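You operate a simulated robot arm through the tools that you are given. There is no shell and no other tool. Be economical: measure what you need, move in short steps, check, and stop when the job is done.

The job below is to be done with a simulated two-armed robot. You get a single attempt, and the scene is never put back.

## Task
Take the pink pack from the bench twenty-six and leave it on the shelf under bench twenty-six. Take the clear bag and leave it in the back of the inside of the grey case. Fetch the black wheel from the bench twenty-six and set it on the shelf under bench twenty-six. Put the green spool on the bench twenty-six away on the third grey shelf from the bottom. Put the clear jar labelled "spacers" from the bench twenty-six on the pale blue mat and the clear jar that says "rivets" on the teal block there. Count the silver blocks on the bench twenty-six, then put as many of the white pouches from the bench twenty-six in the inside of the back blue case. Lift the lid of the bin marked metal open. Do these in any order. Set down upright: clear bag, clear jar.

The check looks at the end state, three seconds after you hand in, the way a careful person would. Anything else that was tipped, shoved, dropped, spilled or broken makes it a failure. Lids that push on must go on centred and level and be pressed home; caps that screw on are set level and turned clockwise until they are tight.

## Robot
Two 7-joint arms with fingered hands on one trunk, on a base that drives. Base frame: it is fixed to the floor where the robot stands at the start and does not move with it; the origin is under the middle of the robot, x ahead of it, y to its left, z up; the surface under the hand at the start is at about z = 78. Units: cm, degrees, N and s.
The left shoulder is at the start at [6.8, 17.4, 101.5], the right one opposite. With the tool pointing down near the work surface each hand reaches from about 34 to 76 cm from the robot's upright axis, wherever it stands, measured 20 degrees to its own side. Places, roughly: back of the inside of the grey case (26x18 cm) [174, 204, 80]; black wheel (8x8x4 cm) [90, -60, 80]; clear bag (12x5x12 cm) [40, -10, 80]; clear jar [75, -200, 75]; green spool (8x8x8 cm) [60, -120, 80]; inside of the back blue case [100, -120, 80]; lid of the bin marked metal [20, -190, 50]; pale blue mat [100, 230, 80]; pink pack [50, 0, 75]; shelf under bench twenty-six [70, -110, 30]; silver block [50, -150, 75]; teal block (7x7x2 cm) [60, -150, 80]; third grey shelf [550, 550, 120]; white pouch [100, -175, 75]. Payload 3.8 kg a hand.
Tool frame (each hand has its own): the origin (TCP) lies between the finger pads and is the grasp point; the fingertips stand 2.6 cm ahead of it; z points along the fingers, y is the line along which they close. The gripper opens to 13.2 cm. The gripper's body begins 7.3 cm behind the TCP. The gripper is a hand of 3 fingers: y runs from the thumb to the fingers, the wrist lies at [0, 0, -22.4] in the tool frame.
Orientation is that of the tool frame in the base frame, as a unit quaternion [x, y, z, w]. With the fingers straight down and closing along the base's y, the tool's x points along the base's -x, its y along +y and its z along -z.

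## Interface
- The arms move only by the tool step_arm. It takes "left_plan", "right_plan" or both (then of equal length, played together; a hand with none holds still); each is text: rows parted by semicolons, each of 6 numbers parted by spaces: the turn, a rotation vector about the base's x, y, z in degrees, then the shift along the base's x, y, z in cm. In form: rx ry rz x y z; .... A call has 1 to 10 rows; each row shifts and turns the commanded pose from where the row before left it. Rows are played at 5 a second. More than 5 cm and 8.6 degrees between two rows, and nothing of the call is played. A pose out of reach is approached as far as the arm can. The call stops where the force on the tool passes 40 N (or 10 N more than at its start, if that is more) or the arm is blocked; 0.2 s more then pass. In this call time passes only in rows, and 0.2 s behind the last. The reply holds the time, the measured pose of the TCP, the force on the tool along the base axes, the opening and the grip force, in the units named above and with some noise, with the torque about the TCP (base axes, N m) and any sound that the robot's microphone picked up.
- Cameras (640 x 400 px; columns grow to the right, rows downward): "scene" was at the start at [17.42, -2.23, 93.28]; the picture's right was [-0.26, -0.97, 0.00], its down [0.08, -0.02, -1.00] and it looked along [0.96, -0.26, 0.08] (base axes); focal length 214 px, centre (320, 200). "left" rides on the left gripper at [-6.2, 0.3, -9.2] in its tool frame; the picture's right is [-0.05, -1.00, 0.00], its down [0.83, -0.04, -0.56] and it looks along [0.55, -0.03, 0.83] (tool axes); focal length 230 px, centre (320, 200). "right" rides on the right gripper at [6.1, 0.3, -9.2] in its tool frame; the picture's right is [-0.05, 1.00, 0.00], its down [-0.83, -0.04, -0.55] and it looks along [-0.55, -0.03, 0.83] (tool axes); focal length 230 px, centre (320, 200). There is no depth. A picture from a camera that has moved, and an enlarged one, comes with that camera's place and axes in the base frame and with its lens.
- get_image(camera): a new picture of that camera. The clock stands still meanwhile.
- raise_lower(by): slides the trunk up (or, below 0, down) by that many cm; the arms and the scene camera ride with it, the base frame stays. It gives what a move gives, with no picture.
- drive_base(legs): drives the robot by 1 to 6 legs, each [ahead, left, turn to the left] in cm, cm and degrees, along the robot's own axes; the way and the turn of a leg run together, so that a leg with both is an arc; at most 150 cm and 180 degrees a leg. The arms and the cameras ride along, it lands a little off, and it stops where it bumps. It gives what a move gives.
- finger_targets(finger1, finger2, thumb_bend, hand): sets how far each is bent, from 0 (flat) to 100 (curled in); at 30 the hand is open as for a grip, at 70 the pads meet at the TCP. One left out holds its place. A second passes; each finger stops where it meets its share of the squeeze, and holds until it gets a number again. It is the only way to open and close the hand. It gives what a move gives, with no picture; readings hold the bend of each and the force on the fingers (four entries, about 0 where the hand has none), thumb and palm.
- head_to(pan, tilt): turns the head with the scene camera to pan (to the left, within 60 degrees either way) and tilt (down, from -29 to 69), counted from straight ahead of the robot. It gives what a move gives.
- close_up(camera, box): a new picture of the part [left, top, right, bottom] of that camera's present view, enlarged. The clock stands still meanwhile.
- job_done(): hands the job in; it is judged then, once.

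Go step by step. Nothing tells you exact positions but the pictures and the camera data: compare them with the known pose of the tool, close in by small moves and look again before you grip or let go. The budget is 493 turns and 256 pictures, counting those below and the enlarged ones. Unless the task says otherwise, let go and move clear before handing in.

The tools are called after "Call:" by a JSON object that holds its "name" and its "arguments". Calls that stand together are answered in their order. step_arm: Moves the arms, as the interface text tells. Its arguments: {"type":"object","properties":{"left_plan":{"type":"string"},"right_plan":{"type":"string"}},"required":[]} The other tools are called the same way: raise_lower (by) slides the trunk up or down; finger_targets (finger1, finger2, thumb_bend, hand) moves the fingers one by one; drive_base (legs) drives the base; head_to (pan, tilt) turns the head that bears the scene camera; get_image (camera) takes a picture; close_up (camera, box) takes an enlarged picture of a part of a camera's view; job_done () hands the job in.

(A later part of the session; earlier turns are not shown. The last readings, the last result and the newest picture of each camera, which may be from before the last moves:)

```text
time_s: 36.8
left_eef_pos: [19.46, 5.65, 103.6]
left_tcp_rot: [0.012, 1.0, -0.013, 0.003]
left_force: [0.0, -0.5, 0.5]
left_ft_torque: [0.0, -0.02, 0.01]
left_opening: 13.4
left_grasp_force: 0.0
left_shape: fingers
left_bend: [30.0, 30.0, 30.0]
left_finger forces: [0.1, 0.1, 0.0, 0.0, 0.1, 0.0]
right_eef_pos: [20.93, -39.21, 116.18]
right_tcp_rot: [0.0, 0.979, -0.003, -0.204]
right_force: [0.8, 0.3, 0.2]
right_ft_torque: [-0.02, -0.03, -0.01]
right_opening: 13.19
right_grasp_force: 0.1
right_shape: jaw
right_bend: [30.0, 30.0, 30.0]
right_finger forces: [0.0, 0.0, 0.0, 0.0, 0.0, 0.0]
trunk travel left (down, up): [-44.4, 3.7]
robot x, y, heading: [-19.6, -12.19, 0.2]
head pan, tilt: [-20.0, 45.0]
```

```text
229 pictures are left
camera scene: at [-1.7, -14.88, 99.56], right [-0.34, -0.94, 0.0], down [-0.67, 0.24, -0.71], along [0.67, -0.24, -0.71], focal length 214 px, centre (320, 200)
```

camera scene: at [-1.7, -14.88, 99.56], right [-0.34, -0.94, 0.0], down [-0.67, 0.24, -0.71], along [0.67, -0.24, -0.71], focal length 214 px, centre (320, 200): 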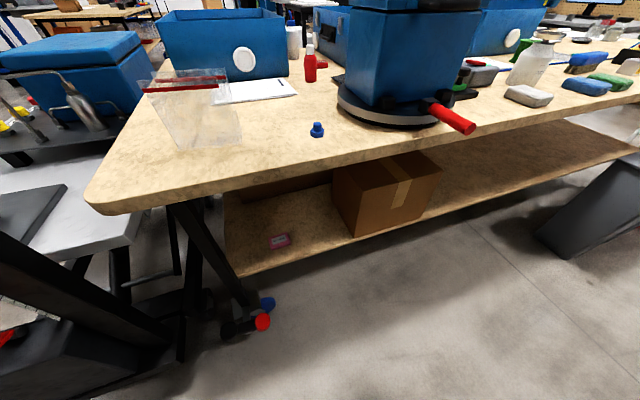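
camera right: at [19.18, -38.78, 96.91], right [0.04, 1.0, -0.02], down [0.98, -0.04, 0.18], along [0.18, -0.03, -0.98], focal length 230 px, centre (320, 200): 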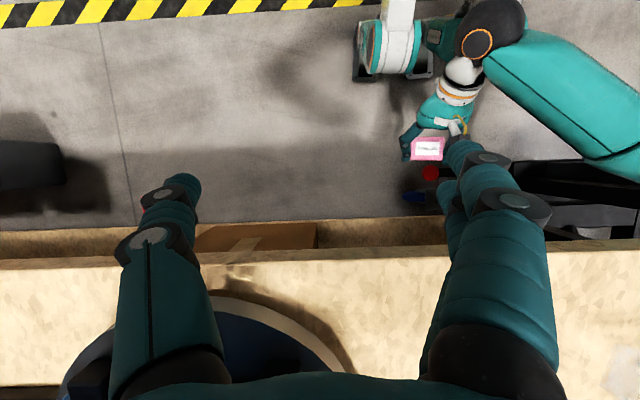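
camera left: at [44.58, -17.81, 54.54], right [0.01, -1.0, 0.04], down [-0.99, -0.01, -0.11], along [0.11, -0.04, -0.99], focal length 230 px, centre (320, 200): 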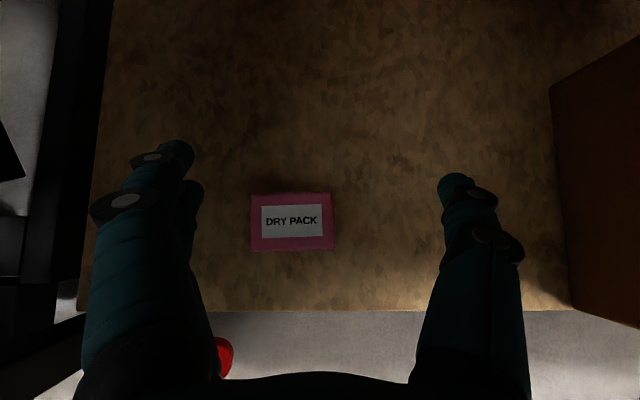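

Call:
{"name": "raise_lower", "arguments": {"by": 3.5}}

Call:
{"name": "drive_base", "arguments": {"legs": [[0, -95, 0]]}}

Call:
{"name": "head_to", "arguments": {"pan": -8, "tilt": 30}}

Call:
{"name": "get_image", "arguments": {"camera": "scene"}}

Call:
{"name": "head_to", "arguments": {"pan": -52, "tilt": 35}}

Call:
{"name": "get_image", "arguments": {"camera": "scene"}}

```text
time_s: 37.6
left_eef_pos: [19.45, 5.66, 107.07]
left_tcp_rot: [0.011, 1.0, -0.012, 0.0]
left_force: [-0.2, -0.7, -0.9]
left_ft_torque: [-0.01, 0.05, -0.02]
left_opening: 13.42
left_grasp_force: 0.0
left_shape: fingers
left_bend: [30.0, 30.0, 30.0]
left_finger forces: [0.1, 0.0, 0.0, 0.0, 0.0, 0.0]
right_eef_pos: [21.24, -39.22, 119.53]
right_tcp_rot: [0.0, 0.979, -0.003, -0.205]
right_force: [0.1, 0.6, -0.8]
right_ft_torque: [0.02, 0.03, 0.02]
right_opening: 13.21
right_grasp_force: 0.0
right_shape: jaw
right_bend: [30.0, 30.0, 30.0]
right_finger forces: [0.0, 0.1, 0.0, 0.1, 0.1, 0.0]
trunk travel left (down, up): [-47.9, 0.2]
robot x, y, heading: [-20.05, -12.26, 0.2]
head pan, tilt: [-20.0, 45.0]
```

```text
time_s: 46.2
left_eef_pos: [20.21, -88.36, 107.1]
left_tcp_rot: [0.004, 1.0, -0.011, 0.003]
left_force: [-0.5, 0.5, 0.4]
left_ft_torque: [0.01, 0.03, 0.0]
left_opening: 13.42
left_grasp_force: 0.0
left_shape: fingers
left_bend: [30.0, 30.0, 30.0]
left_finger forces: [0.1, 0.0, 0.1, 0.1, 0.0, 0.0]
right_eef_pos: [22.51, -133.21, 119.66]
right_tcp_rot: [-0.006, 0.979, -0.005, -0.204]
right_force: [0.4, -0.3, -0.5]
right_ft_torque: [-0.02, 0.03, 0.0]
right_opening: 13.2
right_grasp_force: 0.0
right_shape: jaw
right_bend: [30.0, 30.0, 30.0]
right_finger forces: [0.0, 0.0, 0.1, 0.1, 0.0, 0.0]
trunk travel left (down, up): [-47.9, 0.2]
robot x, y, heading: [-19.11, -106.63, 1.0]
head pan, tilt: [-20.0, 45.0]
```

```text
time_s: 47.0
left_eef_pos: [20.22, -88.42, 107.17]
left_tcp_rot: [0.004, 1.0, -0.011, 0.002]
left_force: [-0.7, -0.2, 0.5]
left_ft_torque: [0.03, 0.02, 0.01]
left_opening: 13.42
left_grasp_force: 0.1
left_shape: fingers
left_bend: [30.0, 30.0, 30.0]
left_finger forces: [0.1, 0.0, 0.0, 0.1, 0.0, 0.0]
right_eef_pos: [22.4, -133.18, 119.7]
right_tcp_rot: [-0.007, 0.979, -0.005, -0.203]
right_force: [0.0, -0.9, 0.0]
right_ft_torque: [0.01, -0.03, -0.02]
right_opening: 13.2
right_grasp_force: 0.1
right_shape: jaw
right_bend: [30.0, 30.0, 30.0]
right_finger forces: [0.0, 0.0, 0.1, 0.1, 0.0, 0.1]
trunk travel left (down, up): [-47.9, 0.2]
robot x, y, heading: [-18.8, -106.75, 1.0]
head pan, tilt: [-8.0, 30.0]
```

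```text
228 pictures are left
camera scene: at [0.97, -107.77, 106.74], right [-0.12, -0.99, 0.0], down [-0.5, 0.06, -0.87], along [0.86, -0.11, -0.5], focal length 214 px, centre (320, 200)
```

scene: 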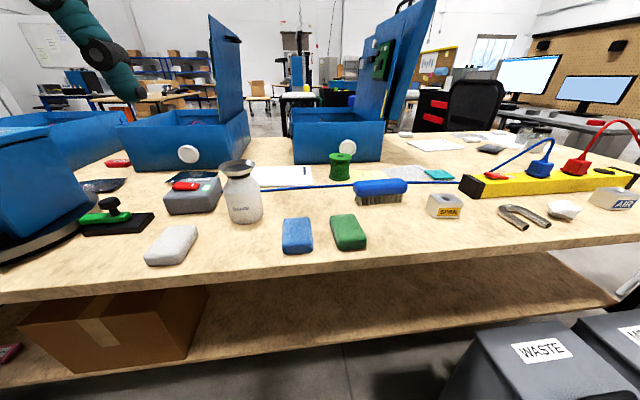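

```text
time_s: 48.1
left_eef_pos: [20.22, -88.35, 107.19]
left_tcp_rot: [0.005, 1.0, -0.012, 0.002]
left_force: [-0.9, -0.3, 0.2]
left_ft_torque: [0.0, -0.04, -0.03]
left_opening: 13.41
left_grasp_force: 0.1
left_shape: fingers
left_bend: [30.0, 30.0, 30.0]
left_finger forces: [0.0, 0.1, 0.0, 0.1, 0.0, 0.0]
right_eef_pos: [22.42, -133.34, 119.64]
right_tcp_rot: [-0.006, 0.979, -0.005, -0.204]
right_force: [0.2, 0.4, -0.2]
right_ft_torque: [0.03, 0.0, -0.02]
right_opening: 13.21
right_grasp_force: 0.0
right_shape: jaw
right_bend: [30.0, 30.0, 30.0]
right_finger forces: [0.0, 0.1, 0.0, 0.0, 0.1, 0.1]
trunk travel left (down, up): [-47.9, 0.2]
robot x, y, heading: [-18.92, -106.64, 1.0]
head pan, tilt: [-52.0, 35.0]
```

```text
227 pictures are left
camera scene: at [-2.45, -113.5, 105.97], right [-0.78, -0.63, 0.0], down [-0.36, 0.45, -0.82], along [0.52, -0.64, -0.57], focal length 214 px, centre (320, 200)
```

scene: 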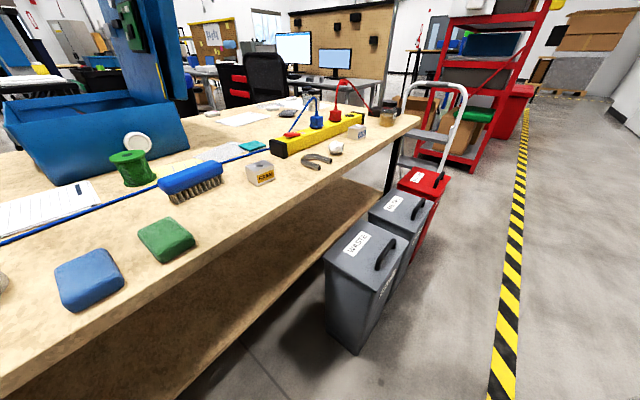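

I see bins to the right and lots of objects along the bench. I'll take close-ups to identify the jars, pouches, silver blocks and the wheel.

Call:
{"name": "close_up", "arguments": {"camera": "scene", "box": [180, 80, 420, 230]}}

Call:
{"name": "head_to", "arguments": {"pan": -25, "tilt": 20}}

Call:
{"name": "close_up", "arguments": {"camera": "scene", "box": [240, 120, 520, 295]}}

Call:
{"name": "head_to", "arguments": {"pan": 25, "tilt": 25}}

Call:
{"name": "get_image", "arguments": {"camera": "scene"}}

```text
2.67 times, centred on (300, 155) of scene
camera zoom: at [-2.45, -113.5, 105.97], right [-0.78, -0.63, 0.0], down [-0.36, 0.45, -0.82], along [0.52, -0.64, -0.57], focal length 572 px, centre (373, 320)
```

zoom: 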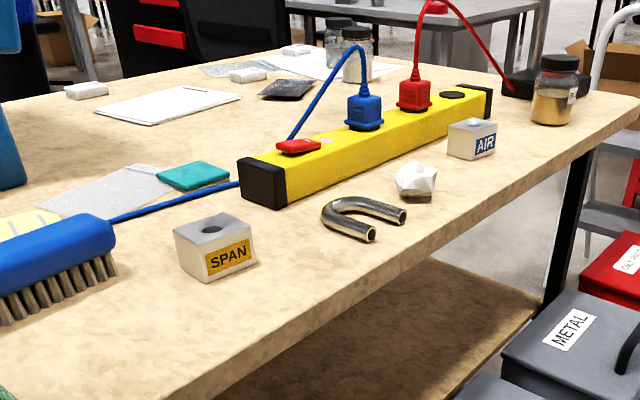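

```text
time_s: 49.0
left_eef_pos: [20.14, -88.44, 107.14]
left_tcp_rot: [0.004, 1.0, -0.012, 0.003]
left_force: [0.1, 0.1, -0.6]
left_ft_torque: [-0.01, 0.01, 0.0]
left_opening: 13.4
left_grasp_force: 0.1
left_shape: fingers
left_bend: [30.0, 30.0, 30.0]
left_finger forces: [0.0, 0.0, 0.1, 0.0, 0.0, 0.0]
right_eef_pos: [22.42, -133.29, 119.63]
right_tcp_rot: [-0.006, 0.979, -0.004, -0.204]
right_force: [0.3, 0.1, -0.5]
right_ft_torque: [0.02, 0.01, 0.0]
right_opening: 13.19
right_grasp_force: 0.0
right_shape: jaw
right_bend: [30.0, 30.0, 30.0]
right_finger forces: [0.1, 0.0, 0.0, 0.0, 0.0, 0.0]
trunk travel left (down, up): [-47.9, 0.2]
robot x, y, heading: [-18.88, -106.78, 1.2]
head pan, tilt: [-25.0, 20.0]
```

```text
2.29 times, centred on (380, 208) of scene
camera zoom: at [0.5, -110.46, 108.35], right [-0.41, -0.91, 0.0], down [-0.31, 0.14, -0.94], along [0.86, -0.38, -0.34], focal length 490 px, centre (183, 183)
```

zoom: 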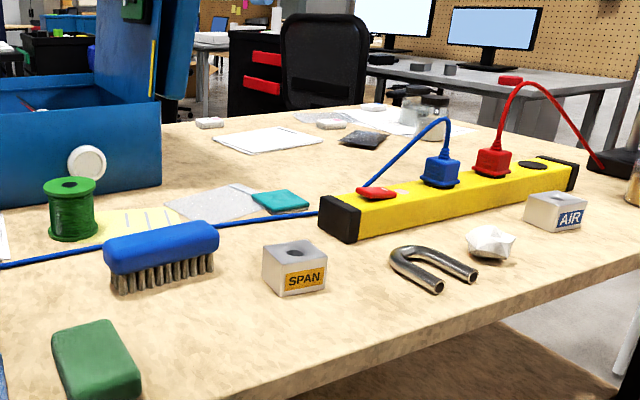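

```text
time_s: 50.2
left_eef_pos: [20.18, -88.32, 107.11]
left_tcp_rot: [0.004, 1.0, -0.012, 0.003]
left_force: [0.0, 0.3, -1.4]
left_ft_torque: [-0.01, 0.01, 0.01]
left_opening: 13.41
left_grasp_force: 0.0
left_shape: fingers
left_bend: [30.0, 30.0, 30.0]
left_finger forces: [0.0, 0.0, 0.0, 0.0, 0.0, 0.0]
right_eef_pos: [22.38, -133.28, 119.66]
right_tcp_rot: [-0.007, 0.979, -0.004, -0.204]
right_force: [0.1, 0.2, -0.4]
right_ft_torque: [0.02, 0.03, -0.01]
right_opening: 13.18
right_grasp_force: 0.0
right_shape: jaw
right_bend: [30.0, 30.0, 30.0]
right_finger forces: [0.1, 0.0, 0.1, 0.0, 0.1, 0.0]
trunk travel left (down, up): [-47.9, 0.2]
robot x, y, heading: [-19.06, -107.11, 1.2]
head pan, tilt: [25.0, 25.0]
```

```text
224 pictures are left
camera scene: at [0.28, -102.63, 107.54], right [0.44, -0.9, 0.0], down [-0.38, -0.18, -0.91], along [0.81, 0.4, -0.42], focal length 214 px, centre (320, 200)
```

scene: 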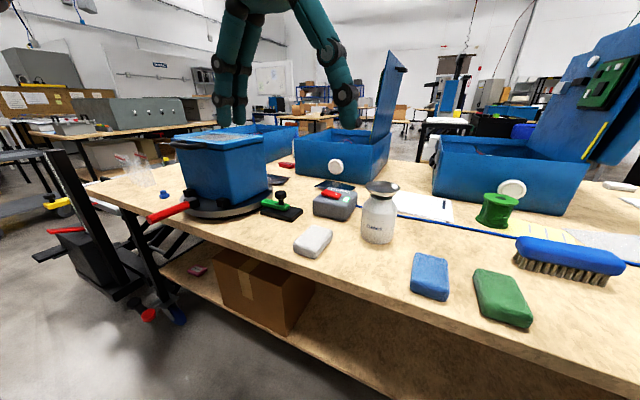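

The small silver cubes marked SPAN and AIR look like silver blocks, and the jars are at the far right. I'll back away and go further right to see everything, including the bins and the aisle.

Call:
{"name": "drive_base", "arguments": {"legs": [[-25, 0, 0], [0, -75, 0]]}}

Call:
{"name": "head_to", "arguments": {"pan": -5, "tilt": 15}}

Call:
{"name": "get_image", "arguments": {"camera": "scene"}}

Call:
{"name": "close_up", "arguments": {"camera": "scene", "box": [220, 130, 420, 255]}}

Call:
{"name": "head_to", "arguments": {"pan": -50, "tilt": 20}}

Call:
{"name": "get_image", "arguments": {"camera": "scene"}}

```text
time_s: 58.5
left_eef_pos: [-3.95, -163.06, 107.25]
left_tcp_rot: [0.007, 1.0, -0.012, 0.002]
left_force: [0.0, -0.1, -0.3]
left_ft_torque: [0.0, -0.01, -0.02]
left_opening: 13.41
left_grasp_force: 0.0
left_shape: fingers
left_bend: [30.0, 30.0, 30.0]
left_finger forces: [0.1, 0.1, 0.0, 0.0, 0.0, 0.0]
right_eef_pos: [-1.72, -207.86, 119.67]
right_tcp_rot: [-0.004, 0.979, -0.004, -0.204]
right_force: [0.3, -0.7, 0.5]
right_ft_torque: [0.01, 0.0, -0.01]
right_opening: 13.16
right_grasp_force: 0.1
right_shape: jaw
right_bend: [30.0, 30.0, 30.0]
right_finger forces: [0.0, 0.0, 0.0, 0.0, 0.0, 0.0]
trunk travel left (down, up): [-47.9, 0.2]
robot x, y, heading: [-43.04, -181.28, 0.7]
head pan, tilt: [25.0, 25.0]
```

```text
time_s: 59.5
left_eef_pos: [-3.84, -163.13, 107.2]
left_tcp_rot: [0.007, 1.0, -0.012, 0.003]
left_force: [-0.3, -1.0, -0.2]
left_ft_torque: [0.0, -0.03, -0.02]
left_opening: 13.39
left_grasp_force: 0.1
left_shape: fingers
left_bend: [30.0, 30.0, 30.0]
left_finger forces: [0.0, 0.0, 0.1, 0.1, 0.0, 0.1]
right_eef_pos: [-1.76, -207.94, 119.68]
right_tcp_rot: [-0.004, 0.979, -0.004, -0.205]
right_force: [0.0, -0.4, 0.1]
right_ft_torque: [0.0, 0.03, 0.01]
right_opening: 13.18
right_grasp_force: 0.1
right_shape: jaw
right_bend: [30.0, 30.0, 30.0]
right_finger forces: [0.1, 0.0, 0.0, 0.1, 0.0, 0.1]
trunk travel left (down, up): [-47.9, 0.2]
robot x, y, heading: [-42.72, -181.33, 1.0]
head pan, tilt: [-5.0, 15.0]
```

```text
223 pictures are left
camera scene: at [-22.83, -181.85, 109.16], right [-0.07, -1.0, 0.0], down [-0.26, 0.02, -0.97], along [0.96, -0.07, -0.26], focal length 214 px, centre (320, 200)
```

scene: 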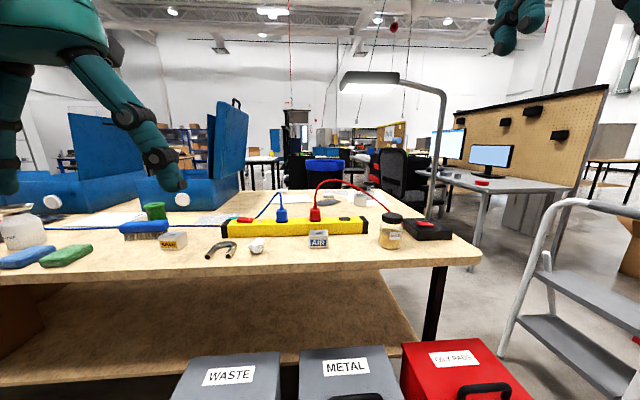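

```text
3.20 times, centred on (320, 192) of scene
camera zoom: at [-22.83, -181.85, 109.16], right [-0.07, -1.0, 0.0], down [-0.26, 0.02, -0.97], along [0.96, -0.07, -0.26], focal length 686 px, centre (320, 224)
```

zoom: 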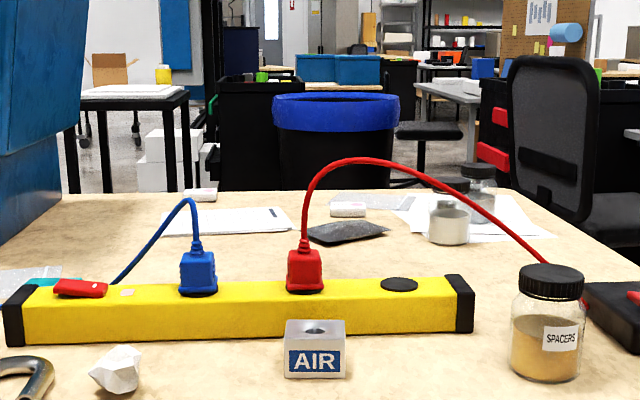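

```text
time_s: 60.6
left_eef_pos: [-3.82, -163.14, 107.24]
left_tcp_rot: [0.007, 1.0, -0.012, 0.002]
left_force: [-0.4, 0.0, 0.0]
left_ft_torque: [-0.03, 0.03, 0.01]
left_opening: 13.4
left_grasp_force: 0.0
left_shape: fingers
left_bend: [30.0, 30.0, 30.0]
left_finger forces: [0.0, 0.0, 0.1, 0.0, 0.0, 0.0]
right_eef_pos: [-1.9, -207.94, 119.57]
right_tcp_rot: [-0.003, 0.979, -0.004, -0.204]
right_force: [0.3, 0.2, 0.4]
right_ft_torque: [-0.02, 0.0, 0.0]
right_opening: 13.19
right_grasp_force: 0.0
right_shape: jaw
right_bend: [30.0, 30.0, 30.0]
right_finger forces: [0.1, 0.1, 0.0, 0.1, 0.1, 0.1]
trunk travel left (down, up): [-47.9, 0.2]
robot x, y, heading: [-42.95, -181.6, 0.7]
head pan, tilt: [-50.0, 20.0]
```

```text
221 pictures are left
camera scene: at [-26.06, -188.22, 108.35], right [-0.76, -0.65, 0.0], down [-0.22, 0.26, -0.94], along [0.61, -0.71, -0.34], focal length 214 px, centre (320, 200)
```

scene: 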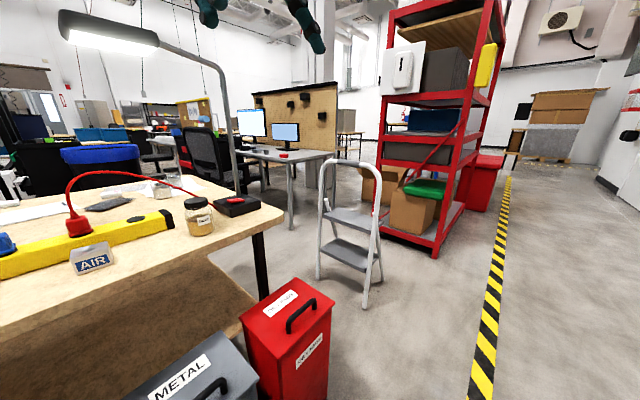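

The jar at the near right says SPACERS (about 38, −208); two more jars and the white pouches are far back. I'll look closely at the bins, since METAL is right ahead.

Call:
{"name": "head_to", "arguments": {"pan": -10, "tilt": 50}}

Call:
{"name": "get_image", "arguments": {"camera": "scene"}}

Call:
{"name": "get_image", "arguments": {"camera": "right"}}

```text
time_s: 61.7
left_eef_pos: [-3.9, -163.01, 107.19]
left_tcp_rot: [0.007, 1.0, -0.011, 0.003]
left_force: [0.2, 1.2, 0.6]
left_ft_torque: [0.04, -0.05, 0.0]
left_opening: 13.42
left_grasp_force: 0.3
left_shape: fingers
left_bend: [30.0, 30.0, 30.0]
left_finger forces: [0.0, 0.0, 0.1, 0.0, 0.1, 0.1]
right_eef_pos: [-1.91, -207.96, 119.67]
right_tcp_rot: [-0.004, 0.979, -0.004, -0.204]
right_force: [0.6, 0.2, 0.6]
right_ft_torque: [-0.02, -0.04, 0.02]
right_opening: 13.17
right_grasp_force: 0.2
right_shape: jaw
right_bend: [30.0, 30.0, 30.0]
right_finger forces: [0.0, 0.0, 0.1, 0.0, 0.1, 0.1]
trunk travel left (down, up): [-47.9, 0.2]
robot x, y, heading: [-43.18, -181.29, 1.0]
head pan, tilt: [-10.0, 50.0]
```

```text
220 pictures are left
camera scene: at [-24.54, -182.42, 103.8], right [-0.16, -0.99, 0.0], down [-0.76, 0.12, -0.64], along [0.63, -0.1, -0.77], focal length 214 px, centre (320, 200)
```

scene: 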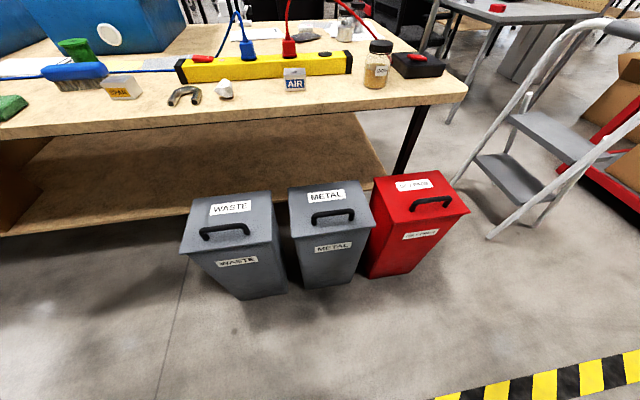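

```text
219 pictures are left
camera right: at [-3.8, -207.52, 130.49], right [0.04, 1.0, -0.03], down [0.98, -0.03, 0.18], along [0.18, -0.03, -0.98], focal length 230 px, centre (320, 200)
```

right: 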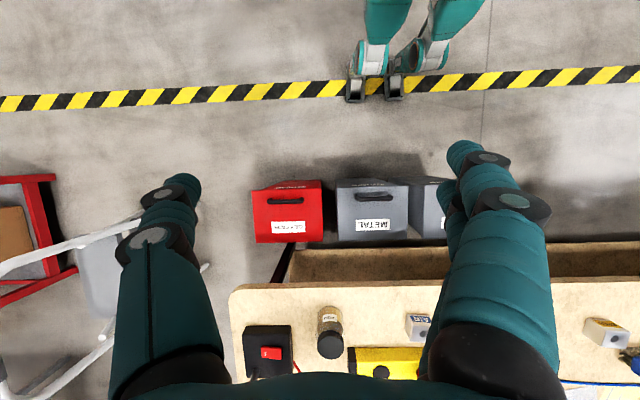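

The robot's base is narrow, so I can get close. METAL's handle sits near (10, −191, 53), with the lid likely hinged at the bench side; I'll lower the trunk and bring the right hand over the handle with its fingers closing along x.

Call:
{"name": "step_arm", "arguments": {"right_plan": "0 -8 0 1 2 0; 0 -8 0 1 2 0; 0 -7.6 0 1 2 0; 0 0 8.5 1 2 0; 0 0 8.5 1 2 0; 0 0 8.5 1 2 0; 0 0 8.5 1 2 0; 0 0 8.5 1 2 0; 0 0 8.5 1 0 0; 0 0 8.5 0 0 0"}}

Call:
{"name": "step_arm", "arguments": {"right_plan": "0 0 8.5 0 0 0; 0 0 8.5 0 0 0; 0 0 8.5 0 0 0; 0 0 5 0 0 0"}}

Call:
{"name": "raise_lower", "arguments": {"by": -20}}

Call:
{"name": "get_image", "arguments": {"camera": "right"}}

Call:
{"name": "get_image", "arguments": {"camera": "scene"}}

```text
time_s: 63.9
left_eef_pos: [-3.77, -163.02, 107.05]
left_tcp_rot: [0.007, 1.0, -0.012, 0.004]
left_force: [0.0, 0.5, 0.4]
left_ft_torque: [-0.01, -0.02, 0.02]
left_opening: 13.45
left_grasp_force: 0.1
left_shape: fingers
left_bend: [30.0, 30.0, 30.0]
left_finger forces: [0.0, 0.0, 0.0, 0.0, 0.0, 0.0]
right_eef_pos: [7.1, -191.78, 119.74]
right_tcp_rot: [-0.5, 0.866, -0.004, 0.004]
right_force: [0.5, -0.8, 1.1]
right_ft_torque: [0.03, -0.01, 0.04]
right_opening: 13.19
right_grasp_force: 0.1
right_shape: jaw
right_bend: [30.0, 30.0, 30.0]
right_finger forces: [0.0, 0.0, 0.0, 0.1, 0.0, 0.0]
trunk travel left (down, up): [-47.9, 0.2]
robot x, y, heading: [-43.32, -181.38, 0.9]
head pan, tilt: [-10.0, 50.0]
```

```text
time_s: 64.9
left_eef_pos: [-3.85, -163.07, 107.27]
left_tcp_rot: [0.007, 1.0, -0.011, 0.002]
left_force: [0.0, -0.5, 0.3]
left_ft_torque: [-0.02, 0.02, 0.01]
left_opening: 13.4
left_grasp_force: 0.0
left_shape: fingers
left_bend: [30.0, 30.0, 30.0]
left_finger forces: [0.0, 0.0, 0.1, 0.0, 0.0, 0.0]
right_eef_pos: [7.3, -191.84, 119.65]
right_tcp_rot: [0.71, -0.704, 0.003, -0.005]
right_force: [0.7, -0.1, 0.7]
right_ft_torque: [-0.02, 0.04, -0.01]
right_opening: 13.2
right_grasp_force: 0.0
right_shape: jaw
right_bend: [30.0, 30.0, 30.0]
right_finger forces: [0.0, 0.0, 0.0, 0.0, 0.0, 0.0]
trunk travel left (down, up): [-47.9, 0.2]
robot x, y, heading: [-42.84, -181.27, 0.7]
head pan, tilt: [-10.0, 50.0]
```

```text
time_s: 67.1
left_eef_pos: [-3.76, -163.05, 87.17]
left_tcp_rot: [0.007, 1.0, -0.011, 0.004]
left_force: [1.0, 0.2, -0.1]
left_ft_torque: [0.01, 0.01, -0.01]
left_opening: 13.4
left_grasp_force: 0.1
left_shape: fingers
left_bend: [30.0, 30.0, 30.0]
left_finger forces: [0.0, 0.0, 0.0, 0.1, 0.1, 0.0]
right_eef_pos: [7.08, -191.97, 99.71]
right_tcp_rot: [0.709, -0.705, 0.003, -0.005]
right_force: [0.0, -0.2, 0.3]
right_ft_torque: [-0.05, -0.03, 0.01]
right_opening: 13.18
right_grasp_force: 0.1
right_shape: jaw
right_bend: [30.0, 30.0, 30.0]
right_finger forces: [0.0, 0.1, 0.0, 0.0, 0.0, 0.1]
trunk travel left (down, up): [-27.9, 20.2]
robot x, y, heading: [-43.28, -181.24, 0.6]
head pan, tilt: [-10.0, 50.0]
```

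```text
218 pictures are left
camera right: at [6.76, -198.06, 108.82], right [-1.0, 0.05, -0.01], down [0.03, 0.83, 0.56], along [0.03, 0.56, -0.83], focal length 230 px, centre (320, 200)
```

right: 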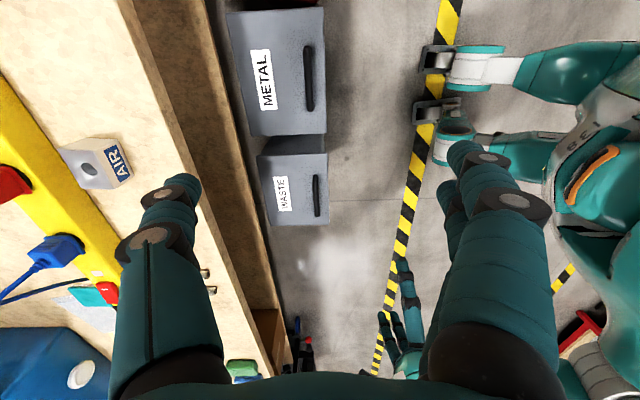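

```text
217 pictures are left
camera scene: at [-26.89, -182.44, 80.4], right [-0.16, -0.99, 0.0], down [-0.76, 0.12, -0.64], along [0.63, -0.1, -0.77], focal length 214 px, centre (320, 200)
```

scene: 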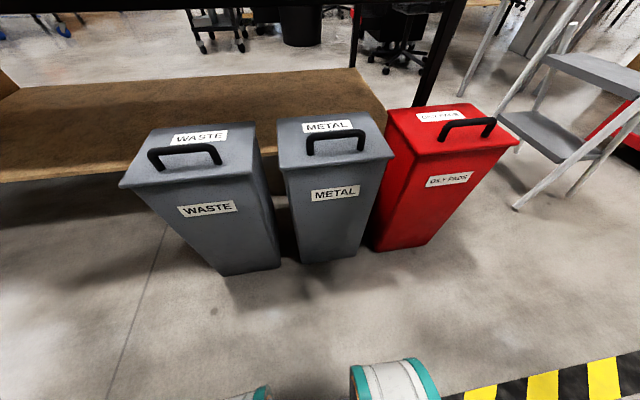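

The handle bar is at about (10, −192, 55), with the lid front edge at x≈8 and the hinge near x≈27. I'll descend over it.

Call:
{"name": "step_arm", "arguments": {"right_plan": "0 0 0 0.4 0 -4.5; 0 0 0 0.4 0 -4.5; 0 0 0 0.4 0 -4.5; 0 0 0 0.4 0 -4.5; 0 0 0 0.4 0 -4.5; 0 0 0 0.4 0 -4.5; 0 0 0 0.4 0 -4.5; 0 0 0 0.2 0 -4.5"}}

Call:
{"name": "get_image", "arguments": {"camera": "right"}}

Call:
{"name": "get_image", "arguments": {"camera": "scene"}}

```text
time_s: 68.9
left_eef_pos: [-3.68, -163.02, 87.14]
left_tcp_rot: [0.007, 1.0, -0.011, 0.003]
left_force: [-0.6, 0.4, -0.2]
left_ft_torque: [0.0, -0.05, 0.0]
left_opening: 13.38
left_grasp_force: 0.2
left_shape: fingers
left_bend: [30.0, 30.0, 30.0]
left_finger forces: [0.0, 0.0, 0.0, 0.0, 0.1, 0.0]
right_eef_pos: [10.2, -191.97, 63.56]
right_tcp_rot: [0.71, -0.704, 0.003, -0.005]
right_force: [-0.1, 0.6, -0.3]
right_ft_torque: [0.01, 0.01, -0.02]
right_opening: 13.19
right_grasp_force: 0.2
right_shape: jaw
right_bend: [30.0, 30.0, 30.0]
right_finger forces: [0.0, 0.1, 0.0, 0.0, 0.0, 0.0]
trunk travel left (down, up): [-27.9, 20.2]
robot x, y, heading: [-43.02, -180.99, 0.6]
head pan, tilt: [-10.0, 50.0]
```

```text
216 pictures are left
camera right: at [9.91, -198.21, 72.77], right [-1.0, 0.04, -0.01], down [0.03, 0.83, 0.56], along [0.03, 0.56, -0.83], focal length 230 px, centre (320, 200)
```

right: 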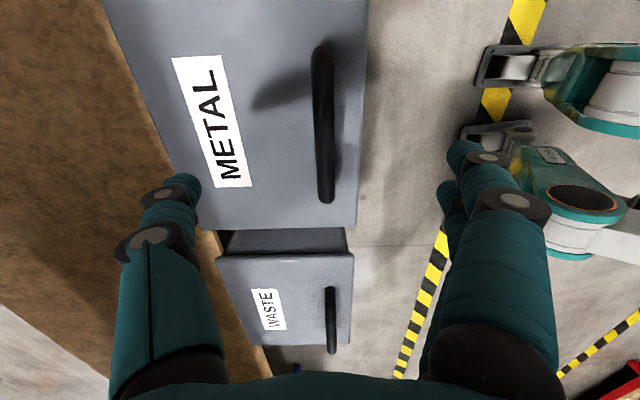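

```text
215 pictures are left
camera scene: at [-26.87, -182.44, 80.4], right [-0.16, -0.99, 0.0], down [-0.76, 0.12, -0.64], along [0.63, -0.1, -0.77], focal length 214 px, centre (320, 200)
```

scene: 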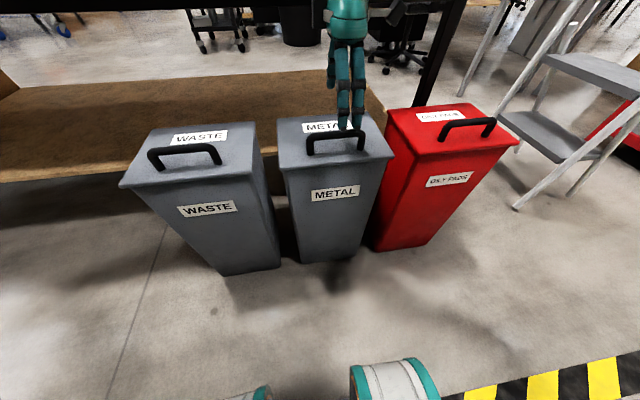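

Call:
{"name": "step_arm", "arguments": {"right_plan": "0 0 0 0 -1.5 -4; 0 0 0 0 0 -3; 0 0 0 0 0 -1.3"}}

Call:
{"name": "get_image", "arguments": {"camera": "right"}}

Call:
{"name": "close_up", "arguments": {"camera": "scene", "box": [240, 50, 440, 175]}}

```text
time_s: 69.7
left_eef_pos: [-3.89, -163.15, 87.27]
left_tcp_rot: [0.007, 1.0, -0.011, 0.003]
left_force: [0.5, 0.6, -0.1]
left_ft_torque: [0.04, 0.0, -0.01]
left_opening: 13.42
left_grasp_force: 0.0
left_shape: fingers
left_bend: [30.0, 30.0, 30.0]
left_finger forces: [0.0, 0.0, 0.0, 0.1, 0.0, 0.0]
right_eef_pos: [10.34, -193.41, 55.2]
right_tcp_rot: [0.71, -0.705, 0.003, -0.004]
right_force: [0.1, 0.0, 0.0]
right_ft_torque: [0.03, 0.01, 0.02]
right_opening: 13.2
right_grasp_force: 0.0
right_shape: jaw
right_bend: [30.0, 30.0, 30.0]
right_finger forces: [0.0, 0.0, 0.1, 0.0, 0.0, 0.0]
trunk travel left (down, up): [-27.9, 20.2]
robot x, y, heading: [-42.95, -181.54, 0.8]
head pan, tilt: [-10.0, 50.0]
```

```text
214 pictures are left
camera right: at [9.91, -199.5, 64.38], right [-1.0, 0.05, -0.01], down [0.03, 0.83, 0.56], along [0.03, 0.56, -0.83], focal length 230 px, centre (320, 200)
```

right: 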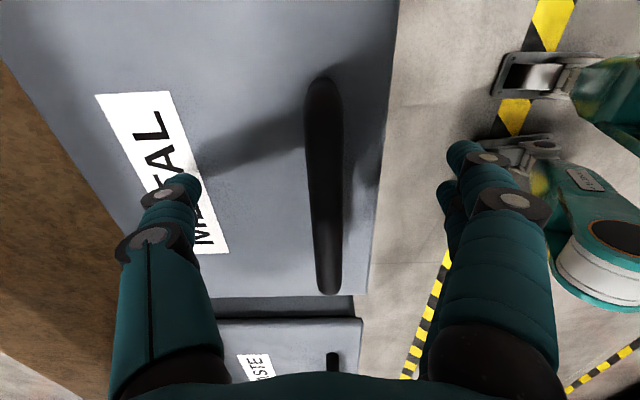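

```text
3.20 times, centred on (340, 112) of scene
camera zoom: at [-26.88, -182.44, 80.4], right [-0.16, -0.99, 0.0], down [-0.76, 0.12, -0.64], along [0.63, -0.1, -0.77], focal length 686 px, centre (256, 480)
```

zoom: 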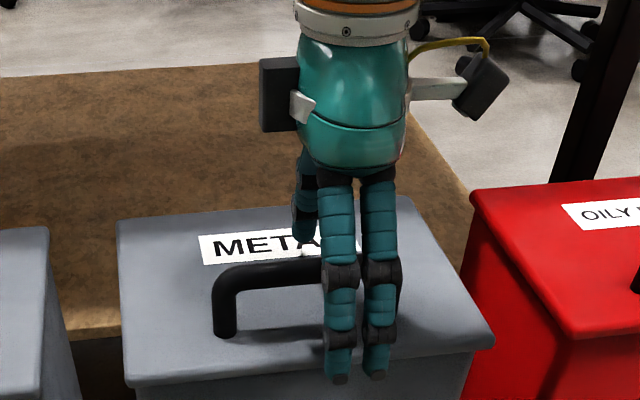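

Call:
{"name": "finger_targets", "arguments": {"hand": "right", "finger1": 72, "finger2": 72, "thumb_bend": 72}}

Call:
{"name": "get_image", "arguments": {"camera": "right"}}

Call:
{"name": "close_up", "arguments": {"camera": "scene", "box": [240, 50, 440, 175]}}

```text
time_s: 70.7
left_eef_pos: [-3.77, -163.1, 87.23]
left_tcp_rot: [0.007, 1.0, -0.012, 0.003]
left_force: [0.1, -0.3, 0.3]
left_ft_torque: [0.0, 0.03, 0.02]
left_opening: 13.41
left_grasp_force: 0.0
left_shape: fingers
left_bend: [30.0, 30.0, 30.0]
left_finger forces: [0.0, 0.0, 0.0, 0.0, 0.0, 0.1]
right_eef_pos: [10.22, -193.28, 55.29]
right_tcp_rot: [0.709, -0.705, 0.003, -0.004]
right_force: [-0.7, -0.9, -0.8]
right_ft_torque: [-0.01, -0.01, -0.01]
right_opening: 0.17
right_grasp_force: 1.0
right_shape: fingers
right_bend: [72.0, 72.0, 72.0]
right_finger forces: [1.0, 0.7, 0.0, 0.0, 0.5, 0.1]
trunk travel left (down, up): [-27.9, 20.2]
robot x, y, heading: [-42.78, -181.55, 0.8]
head pan, tilt: [-10.0, 50.0]
```

```text
212 pictures are left
camera right: at [9.89, -199.47, 64.4], right [-1.0, 0.05, -0.01], down [0.03, 0.83, 0.56], along [0.03, 0.56, -0.83], focal length 230 px, centre (320, 200)
```

right: 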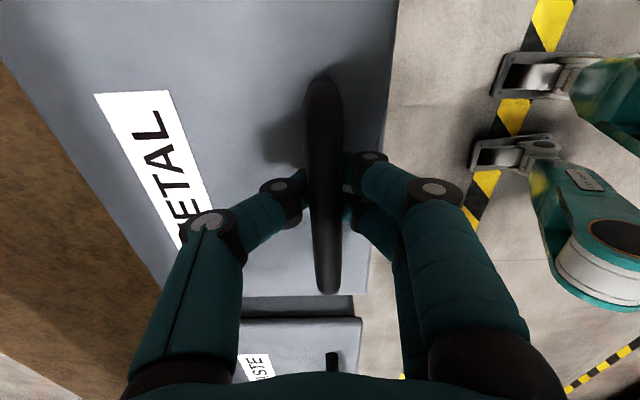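

```text
3.20 times, centred on (340, 112) of scene
camera zoom: at [-26.88, -182.44, 80.4], right [-0.16, -0.99, 0.0], down [-0.76, 0.12, -0.64], along [0.63, -0.1, -0.77], focal length 686 px, centre (256, 480)
```

zoom: 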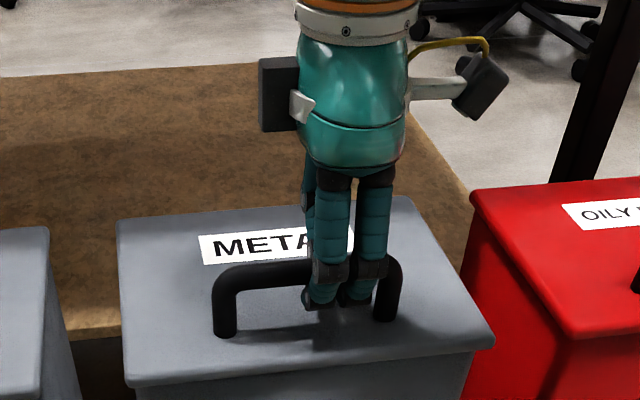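

The fingers have hooked under the bar. I'll lift along the hinge arc, first to about 45°.

Call:
{"name": "step_arm", "arguments": {"right_plan": "0 0 0 0.7 0 2.2; 0 0 0 1.4 0 2; 0 -3 0 1.5 0 1.8; 0 -3 0 1.7 0 1.7; 0 -3 0 1.9 0 1.4; 0 -3 0 2 0 1.2"}}

Call:
{"name": "get_image", "arguments": {"camera": "scene"}}

```text
time_s: 72.1
left_eef_pos: [-3.81, -163.07, 87.14]
left_tcp_rot: [0.008, 1.0, -0.012, 0.003]
left_force: [-0.2, 0.7, 0.6]
left_ft_torque: [0.0, -0.02, 0.0]
left_opening: 13.44
left_grasp_force: 0.0
left_shape: fingers
left_bend: [30.0, 30.0, 30.0]
left_finger forces: [0.0, 0.0, 0.0, 0.1, 0.0, 0.0]
right_eef_pos: [19.34, -193.43, 65.71]
right_tcp_rot: [0.705, -0.7, 0.078, -0.078]
right_force: [-1.7, -0.4, -2.0]
right_ft_torque: [-0.01, 0.03, 0.02]
right_opening: 0.21
right_grasp_force: 1.4
right_shape: fingers
right_bend: [71.0, 71.0, 72.0]
right_finger forces: [1.3, 1.2, 0.0, 0.0, 0.0, 0.1]
trunk travel left (down, up): [-27.9, 20.2]
robot x, y, heading: [-42.97, -181.33, 0.8]
head pan, tilt: [-10.0, 50.0]
```

```text
210 pictures are left
camera scene: at [-26.87, -182.44, 80.39], right [-0.16, -0.99, 0.0], down [-0.76, 0.12, -0.64], along [0.63, -0.1, -0.77], focal length 214 px, centre (320, 200)
```

scene: 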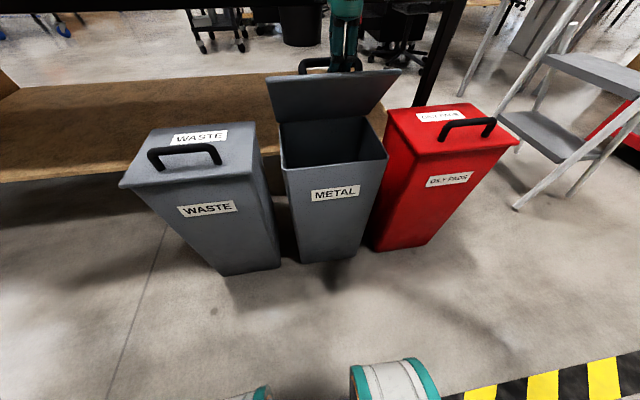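

The lid opens freely, hinged at the bench side. I'll go further while tilting the hand back so it stays clear of the bench edge.

Call:
{"name": "step_arm", "arguments": {"right_plan": "0 -8 0 0.6 0 0.3; 0 -8 0 1 0 0.3; 0 -8 0 1.2 0 0.3; 0 -6 0 1.5 0 0.3; 0 0 0 1.5 0 0.3"}}

Call:
{"name": "get_image", "arguments": {"camera": "scene"}}

Call:
{"name": "get_image", "arguments": {"camera": "right"}}

```text
time_s: 73.3
left_eef_pos: [-3.86, -163.09, 87.2]
left_tcp_rot: [0.008, 1.0, -0.012, 0.003]
left_force: [0.1, 0.5, -0.3]
left_ft_torque: [-0.03, 0.0, -0.01]
left_opening: 13.4
left_grasp_force: 0.1
left_shape: fingers
left_bend: [30.0, 30.0, 30.0]
left_finger forces: [0.0, 0.1, 0.1, 0.1, 0.1, 0.0]
right_eef_pos: [25.17, -193.35, 67.21]
right_tcp_rot: [0.662, -0.656, 0.257, -0.256]
right_force: [-7.1, -0.5, 2.7]
right_ft_torque: [-0.03, 0.79, -0.02]
right_opening: 0.58
right_grasp_force: 12.7
right_shape: fingers
right_bend: [71.0, 71.0, 72.0]
right_finger forces: [11.6, 14.1, 0.0, 0.0, 0.0, 0.0]
trunk travel left (down, up): [-27.9, 20.2]
robot x, y, heading: [-43.05, -181.25, 0.5]
head pan, tilt: [-10.0, 50.0]
```

```text
209 pictures are left
camera scene: at [-26.93, -182.43, 80.41], right [-0.16, -0.99, 0.0], down [-0.76, 0.12, -0.64], along [0.63, -0.1, -0.77], focal length 214 px, centre (320, 200)
```

scene: 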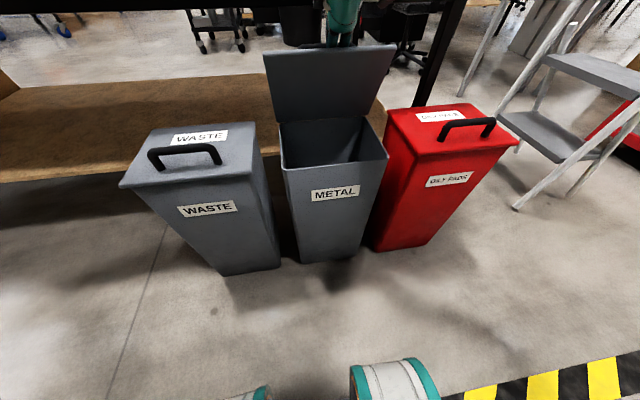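

```text
208 pictures are left
camera right: at [18.67, -199.55, 73.8], right [-0.74, 0.04, -0.68], down [-0.35, 0.83, 0.44], along [0.58, 0.56, -0.59], focal length 230 px, centre (320, 200)
```

right: 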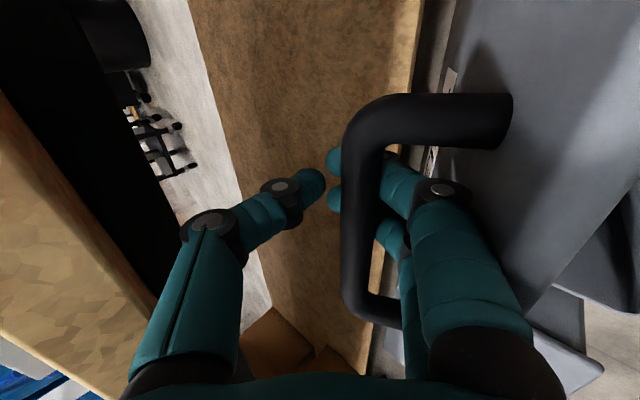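

The lid is at about 72° with two fingers between bar and lid. The bench edge limits the right hand, so I'll bring the left hand in, pointing forward, to push the inside face past vertical.

Call:
{"name": "finger_targets", "arguments": {"hand": "left", "finger1": 68, "finger2": 68, "thumb_bend": 68}}

Call:
{"name": "step_arm", "arguments": {"left_plan": "0 -8.1 0 1.5 -2.2 -2.5; 0 -8.1 0 1.5 -2.2 -2.5; 0 -8.1 0 1.5 -2.2 -2.5; 0 -8.1 0 1.5 -2.2 -2.5; 0 -8.1 0 1.5 -2.2 -2.5; 0 -8.1 0 1.5 -2.2 -2.5; 0 -8.1 0 1.5 -2.2 -2.5; 0 -8.1 0 1.5 -2.2 -2.5"}}

Call:
{"name": "get_image", "arguments": {"camera": "scene"}}

Call:
{"name": "get_image", "arguments": {"camera": "left"}}

```text
time_s: 74.3
left_eef_pos: [-3.77, -163.05, 87.08]
left_tcp_rot: [0.007, 1.0, -0.011, 0.003]
left_force: [-0.3, -0.1, 0.2]
left_ft_torque: [0.02, -0.01, 0.01]
left_opening: 1.16
left_grasp_force: 0.1
left_shape: fingers
left_bend: [68.0, 68.0, 68.0]
left_finger forces: [0.1, 0.0, 0.1, 0.1, 0.1, 0.0]
right_eef_pos: [25.17, -193.49, 67.25]
right_tcp_rot: [0.662, -0.656, 0.257, -0.257]
right_force: [-4.7, 0.7, 1.7]
right_ft_torque: [0.0, 0.77, -0.06]
right_opening: 0.55
right_grasp_force: 12.4
right_shape: fingers
right_bend: [71.0, 71.0, 72.0]
right_finger forces: [11.2, 13.4, 0.1, 0.0, 0.0, 0.0]
trunk travel left (down, up): [-27.9, 20.2]
robot x, y, heading: [-42.77, -181.46, 0.6]
head pan, tilt: [-10.0, 50.0]
```

```text
time_s: 76.1
left_eef_pos: [8.43, -180.77, 67.18]
left_tcp_rot: [0.012, 0.842, -0.006, 0.54]
left_force: [0.6, 0.5, 0.0]
left_ft_torque: [-0.01, -0.02, -0.04]
left_opening: 1.14
left_grasp_force: 0.1
left_shape: fingers
left_bend: [68.0, 68.0, 68.0]
left_finger forces: [0.0, 0.0, 0.1, 0.0, 0.0, 0.1]
right_eef_pos: [25.1, -193.34, 67.21]
right_tcp_rot: [0.662, -0.656, 0.256, -0.257]
right_force: [-4.9, -0.1, 0.0]
right_ft_torque: [0.03, 0.58, -0.03]
right_opening: 0.58
right_grasp_force: 10.8
right_shape: fingers
right_bend: [71.0, 71.0, 72.0]
right_finger forces: [9.6, 11.6, 0.1, 0.0, 0.1, 0.0]
trunk travel left (down, up): [-27.9, 20.2]
robot x, y, heading: [-43.02, -181.45, 0.6]
head pan, tilt: [-10.0, 50.0]
```

```text
207 pictures are left
camera scene: at [-26.9, -182.44, 80.4], right [-0.16, -0.99, 0.0], down [-0.76, 0.12, -0.64], along [0.63, -0.1, -0.77], focal length 214 px, centre (320, 200)
```

scene: 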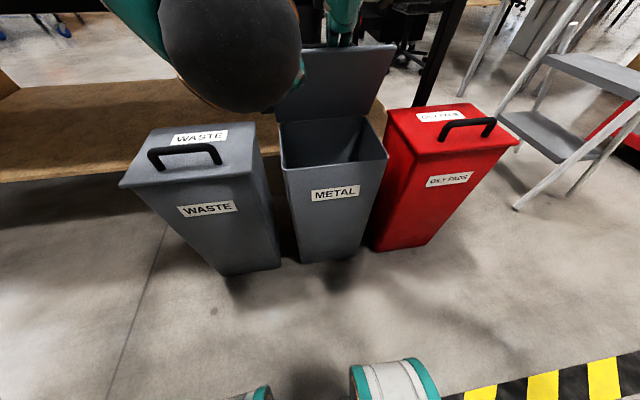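

```text
206 pictures are left
camera left: at [2.66, -180.36, 76.61], right [-0.01, -1.0, 0.05], down [-0.85, -0.02, -0.52], along [0.52, -0.04, -0.85], focal length 230 px, centre (320, 200)
```

left: 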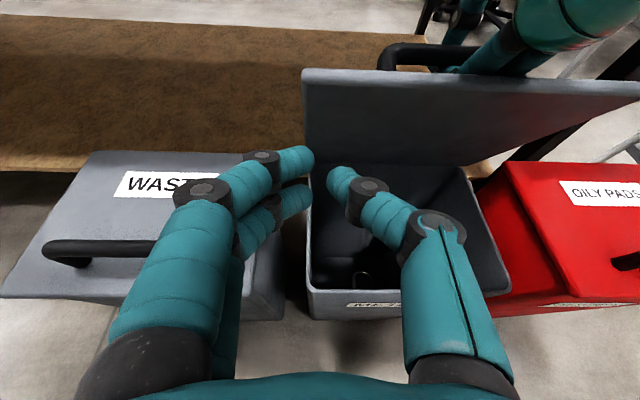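

Call:
{"name": "step_arm", "arguments": {"left_plan": "0 0 0 2 -4.5 -2; 0 0 0 3 0 -1.5; 0 0 0 3 0 0; 0 0 0 2 0 0; 0 0 0 1 0 0"}}

Call:
{"name": "get_image", "arguments": {"camera": "left"}}

```text
refused: row 1 steps farther than a row can; nothing moved
```

```text
205 pictures are left
camera left: at [2.66, -180.36, 76.61], right [-0.01, -1.0, 0.05], down [-0.85, -0.02, -0.52], along [0.52, -0.04, -0.85], focal length 230 px, centre (320, 200)
```

left: 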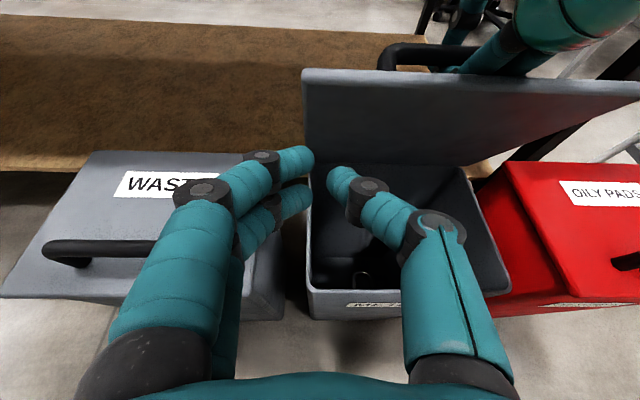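

Call:
{"name": "step_arm", "arguments": {"left_plan": "0 0 0 1.5 -3.5 -1.5; 0 0 0 2.5 -1.5 -1.5; 0 0 0 3 0 0; 0 0 0 2 0 0; 0 0 0 1 0 0"}}

Call:
{"name": "get_image", "arguments": {"camera": "left"}}

```text
time_s: 77.2
left_eef_pos: [16.73, -185.65, 63.01]
left_tcp_rot: [0.017, 0.851, -0.006, 0.524]
left_force: [-14.2, 0.9, -3.2]
left_ft_torque: [0.01, 0.14, 0.06]
left_opening: 0.34
left_grasp_force: 7.4
left_shape: fingers
left_bend: [75.0, 68.0, 68.0]
left_finger forces: [15.3, 0.0, 0.1, 0.1, 0.0, 0.0]
right_eef_pos: [25.4, -193.47, 67.45]
right_tcp_rot: [0.66, -0.656, 0.259, -0.258]
right_force: [6.9, 3.3, -6.3]
right_ft_torque: [0.01, 0.6, -0.21]
right_opening: 0.69
right_grasp_force: 19.8
right_shape: fingers
right_bend: [70.0, 70.0, 72.0]
right_finger forces: [18.5, 20.3, 0.0, 0.1, 0.0, 0.0]
trunk travel left (down, up): [-27.9, 20.2]
robot x, y, heading: [-43.61, -181.28, 0.8]
head pan, tilt: [-10.0, 50.0]
stopped in row 5 (left hand): the force on the tool passed its limit at 43 N (the readings are from after the stop); the commanded pose is now the measured one
```

```text
204 pictures are left
camera left: at [11.25, -185.33, 72.64], right [-0.01, -1.0, 0.04], down [-0.87, -0.01, -0.49], along [0.49, -0.04, -0.87], focal length 230 px, centre (320, 200)
```

left: 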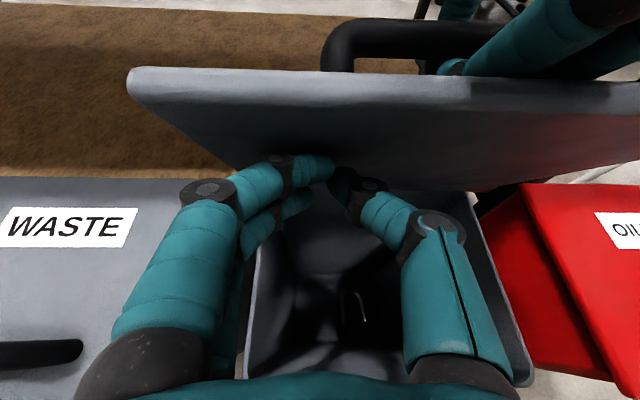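

The left hand supports the lid. I'll back it off 1 cm, then open the right hand so the lid rests on the left fingers.

Call:
{"name": "step_arm", "arguments": {"left_plan": "0 0 0 -0.8 0 0"}}

Call:
{"name": "finger_targets", "arguments": {"hand": "right", "finger1": 45, "finger2": 45, "thumb_bend": 30}}

Call:
{"name": "get_image", "arguments": {"camera": "right"}}

Call:
{"name": "get_image", "arguments": {"camera": "left"}}

```text
time_s: 77.6
left_eef_pos: [16.27, -185.65, 63.35]
left_tcp_rot: [0.015, 0.849, -0.005, 0.528]
left_force: [-3.6, -1.8, -2.8]
left_ft_torque: [-0.01, 0.08, -0.03]
left_opening: 0.48
left_grasp_force: 2.0
left_shape: fingers
left_bend: [71.0, 68.0, 68.0]
left_finger forces: [5.0, 0.1, 0.0, 0.1, 0.0, 0.0]
right_eef_pos: [25.4, -193.47, 67.39]
right_tcp_rot: [0.66, -0.657, 0.258, -0.258]
right_force: [0.4, 4.5, -6.2]
right_ft_torque: [-0.02, 0.5, -0.24]
right_opening: 0.7
right_grasp_force: 16.6
right_shape: fingers
right_bend: [71.0, 71.0, 72.0]
right_finger forces: [15.3, 16.9, 0.1, 0.0, 0.0, 0.0]
trunk travel left (down, up): [-27.9, 20.2]
robot x, y, heading: [-43.55, -181.16, 0.7]
head pan, tilt: [-10.0, 50.0]
```

```text
time_s: 78.6
left_eef_pos: [16.07, -185.58, 63.05]
left_tcp_rot: [0.015, 0.85, -0.004, 0.527]
left_force: [-17.6, 2.7, -8.4]
left_ft_torque: [0.01, 0.16, 0.09]
left_opening: 0.65
left_grasp_force: 9.9
left_shape: fingers
left_bend: [72.0, 68.0, 68.0]
left_finger forces: [19.0, 0.0, 0.0, 0.1, 0.0, 0.0]
right_eef_pos: [25.51, -193.57, 67.76]
right_tcp_rot: [0.658, -0.656, 0.263, -0.26]
right_force: [12.0, -5.1, 9.4]
right_ft_torque: [-0.08, 0.47, 0.31]
right_opening: 10.43
right_grasp_force: 8.0
right_shape: fingers
right_bend: [46.0, 46.0, 30.0]
right_finger forces: [7.8, 8.1, 0.0, 0.1, 0.6, 0.0]
trunk travel left (down, up): [-27.9, 20.2]
robot x, y, heading: [-43.18, -181.31, 0.8]
head pan, tilt: [-10.0, 50.0]
```

```text
203 pictures are left
camera right: at [19.0, -199.71, 74.15], right [-0.73, 0.05, -0.68], down [-0.35, 0.83, 0.43], along [0.59, 0.55, -0.59], focal length 230 px, centre (320, 200)
```

right: 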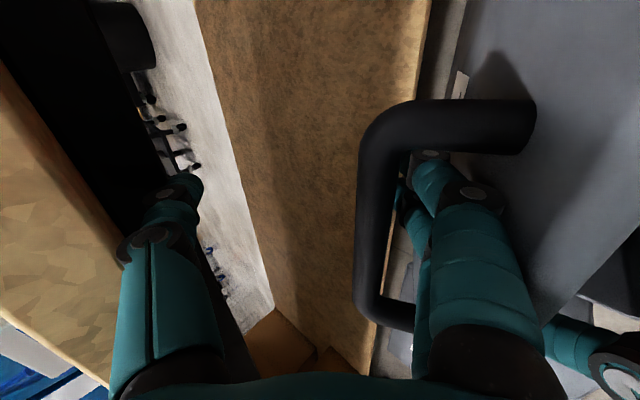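

```text
202 pictures are left
camera left: at [10.57, -185.27, 72.71], right [-0.01, -1.0, 0.04], down [-0.87, -0.01, -0.5], along [0.5, -0.04, -0.87], focal length 230 px, centre (320, 200)
```

left: 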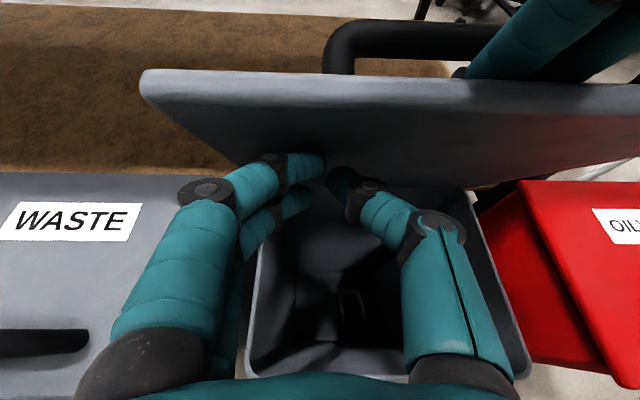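

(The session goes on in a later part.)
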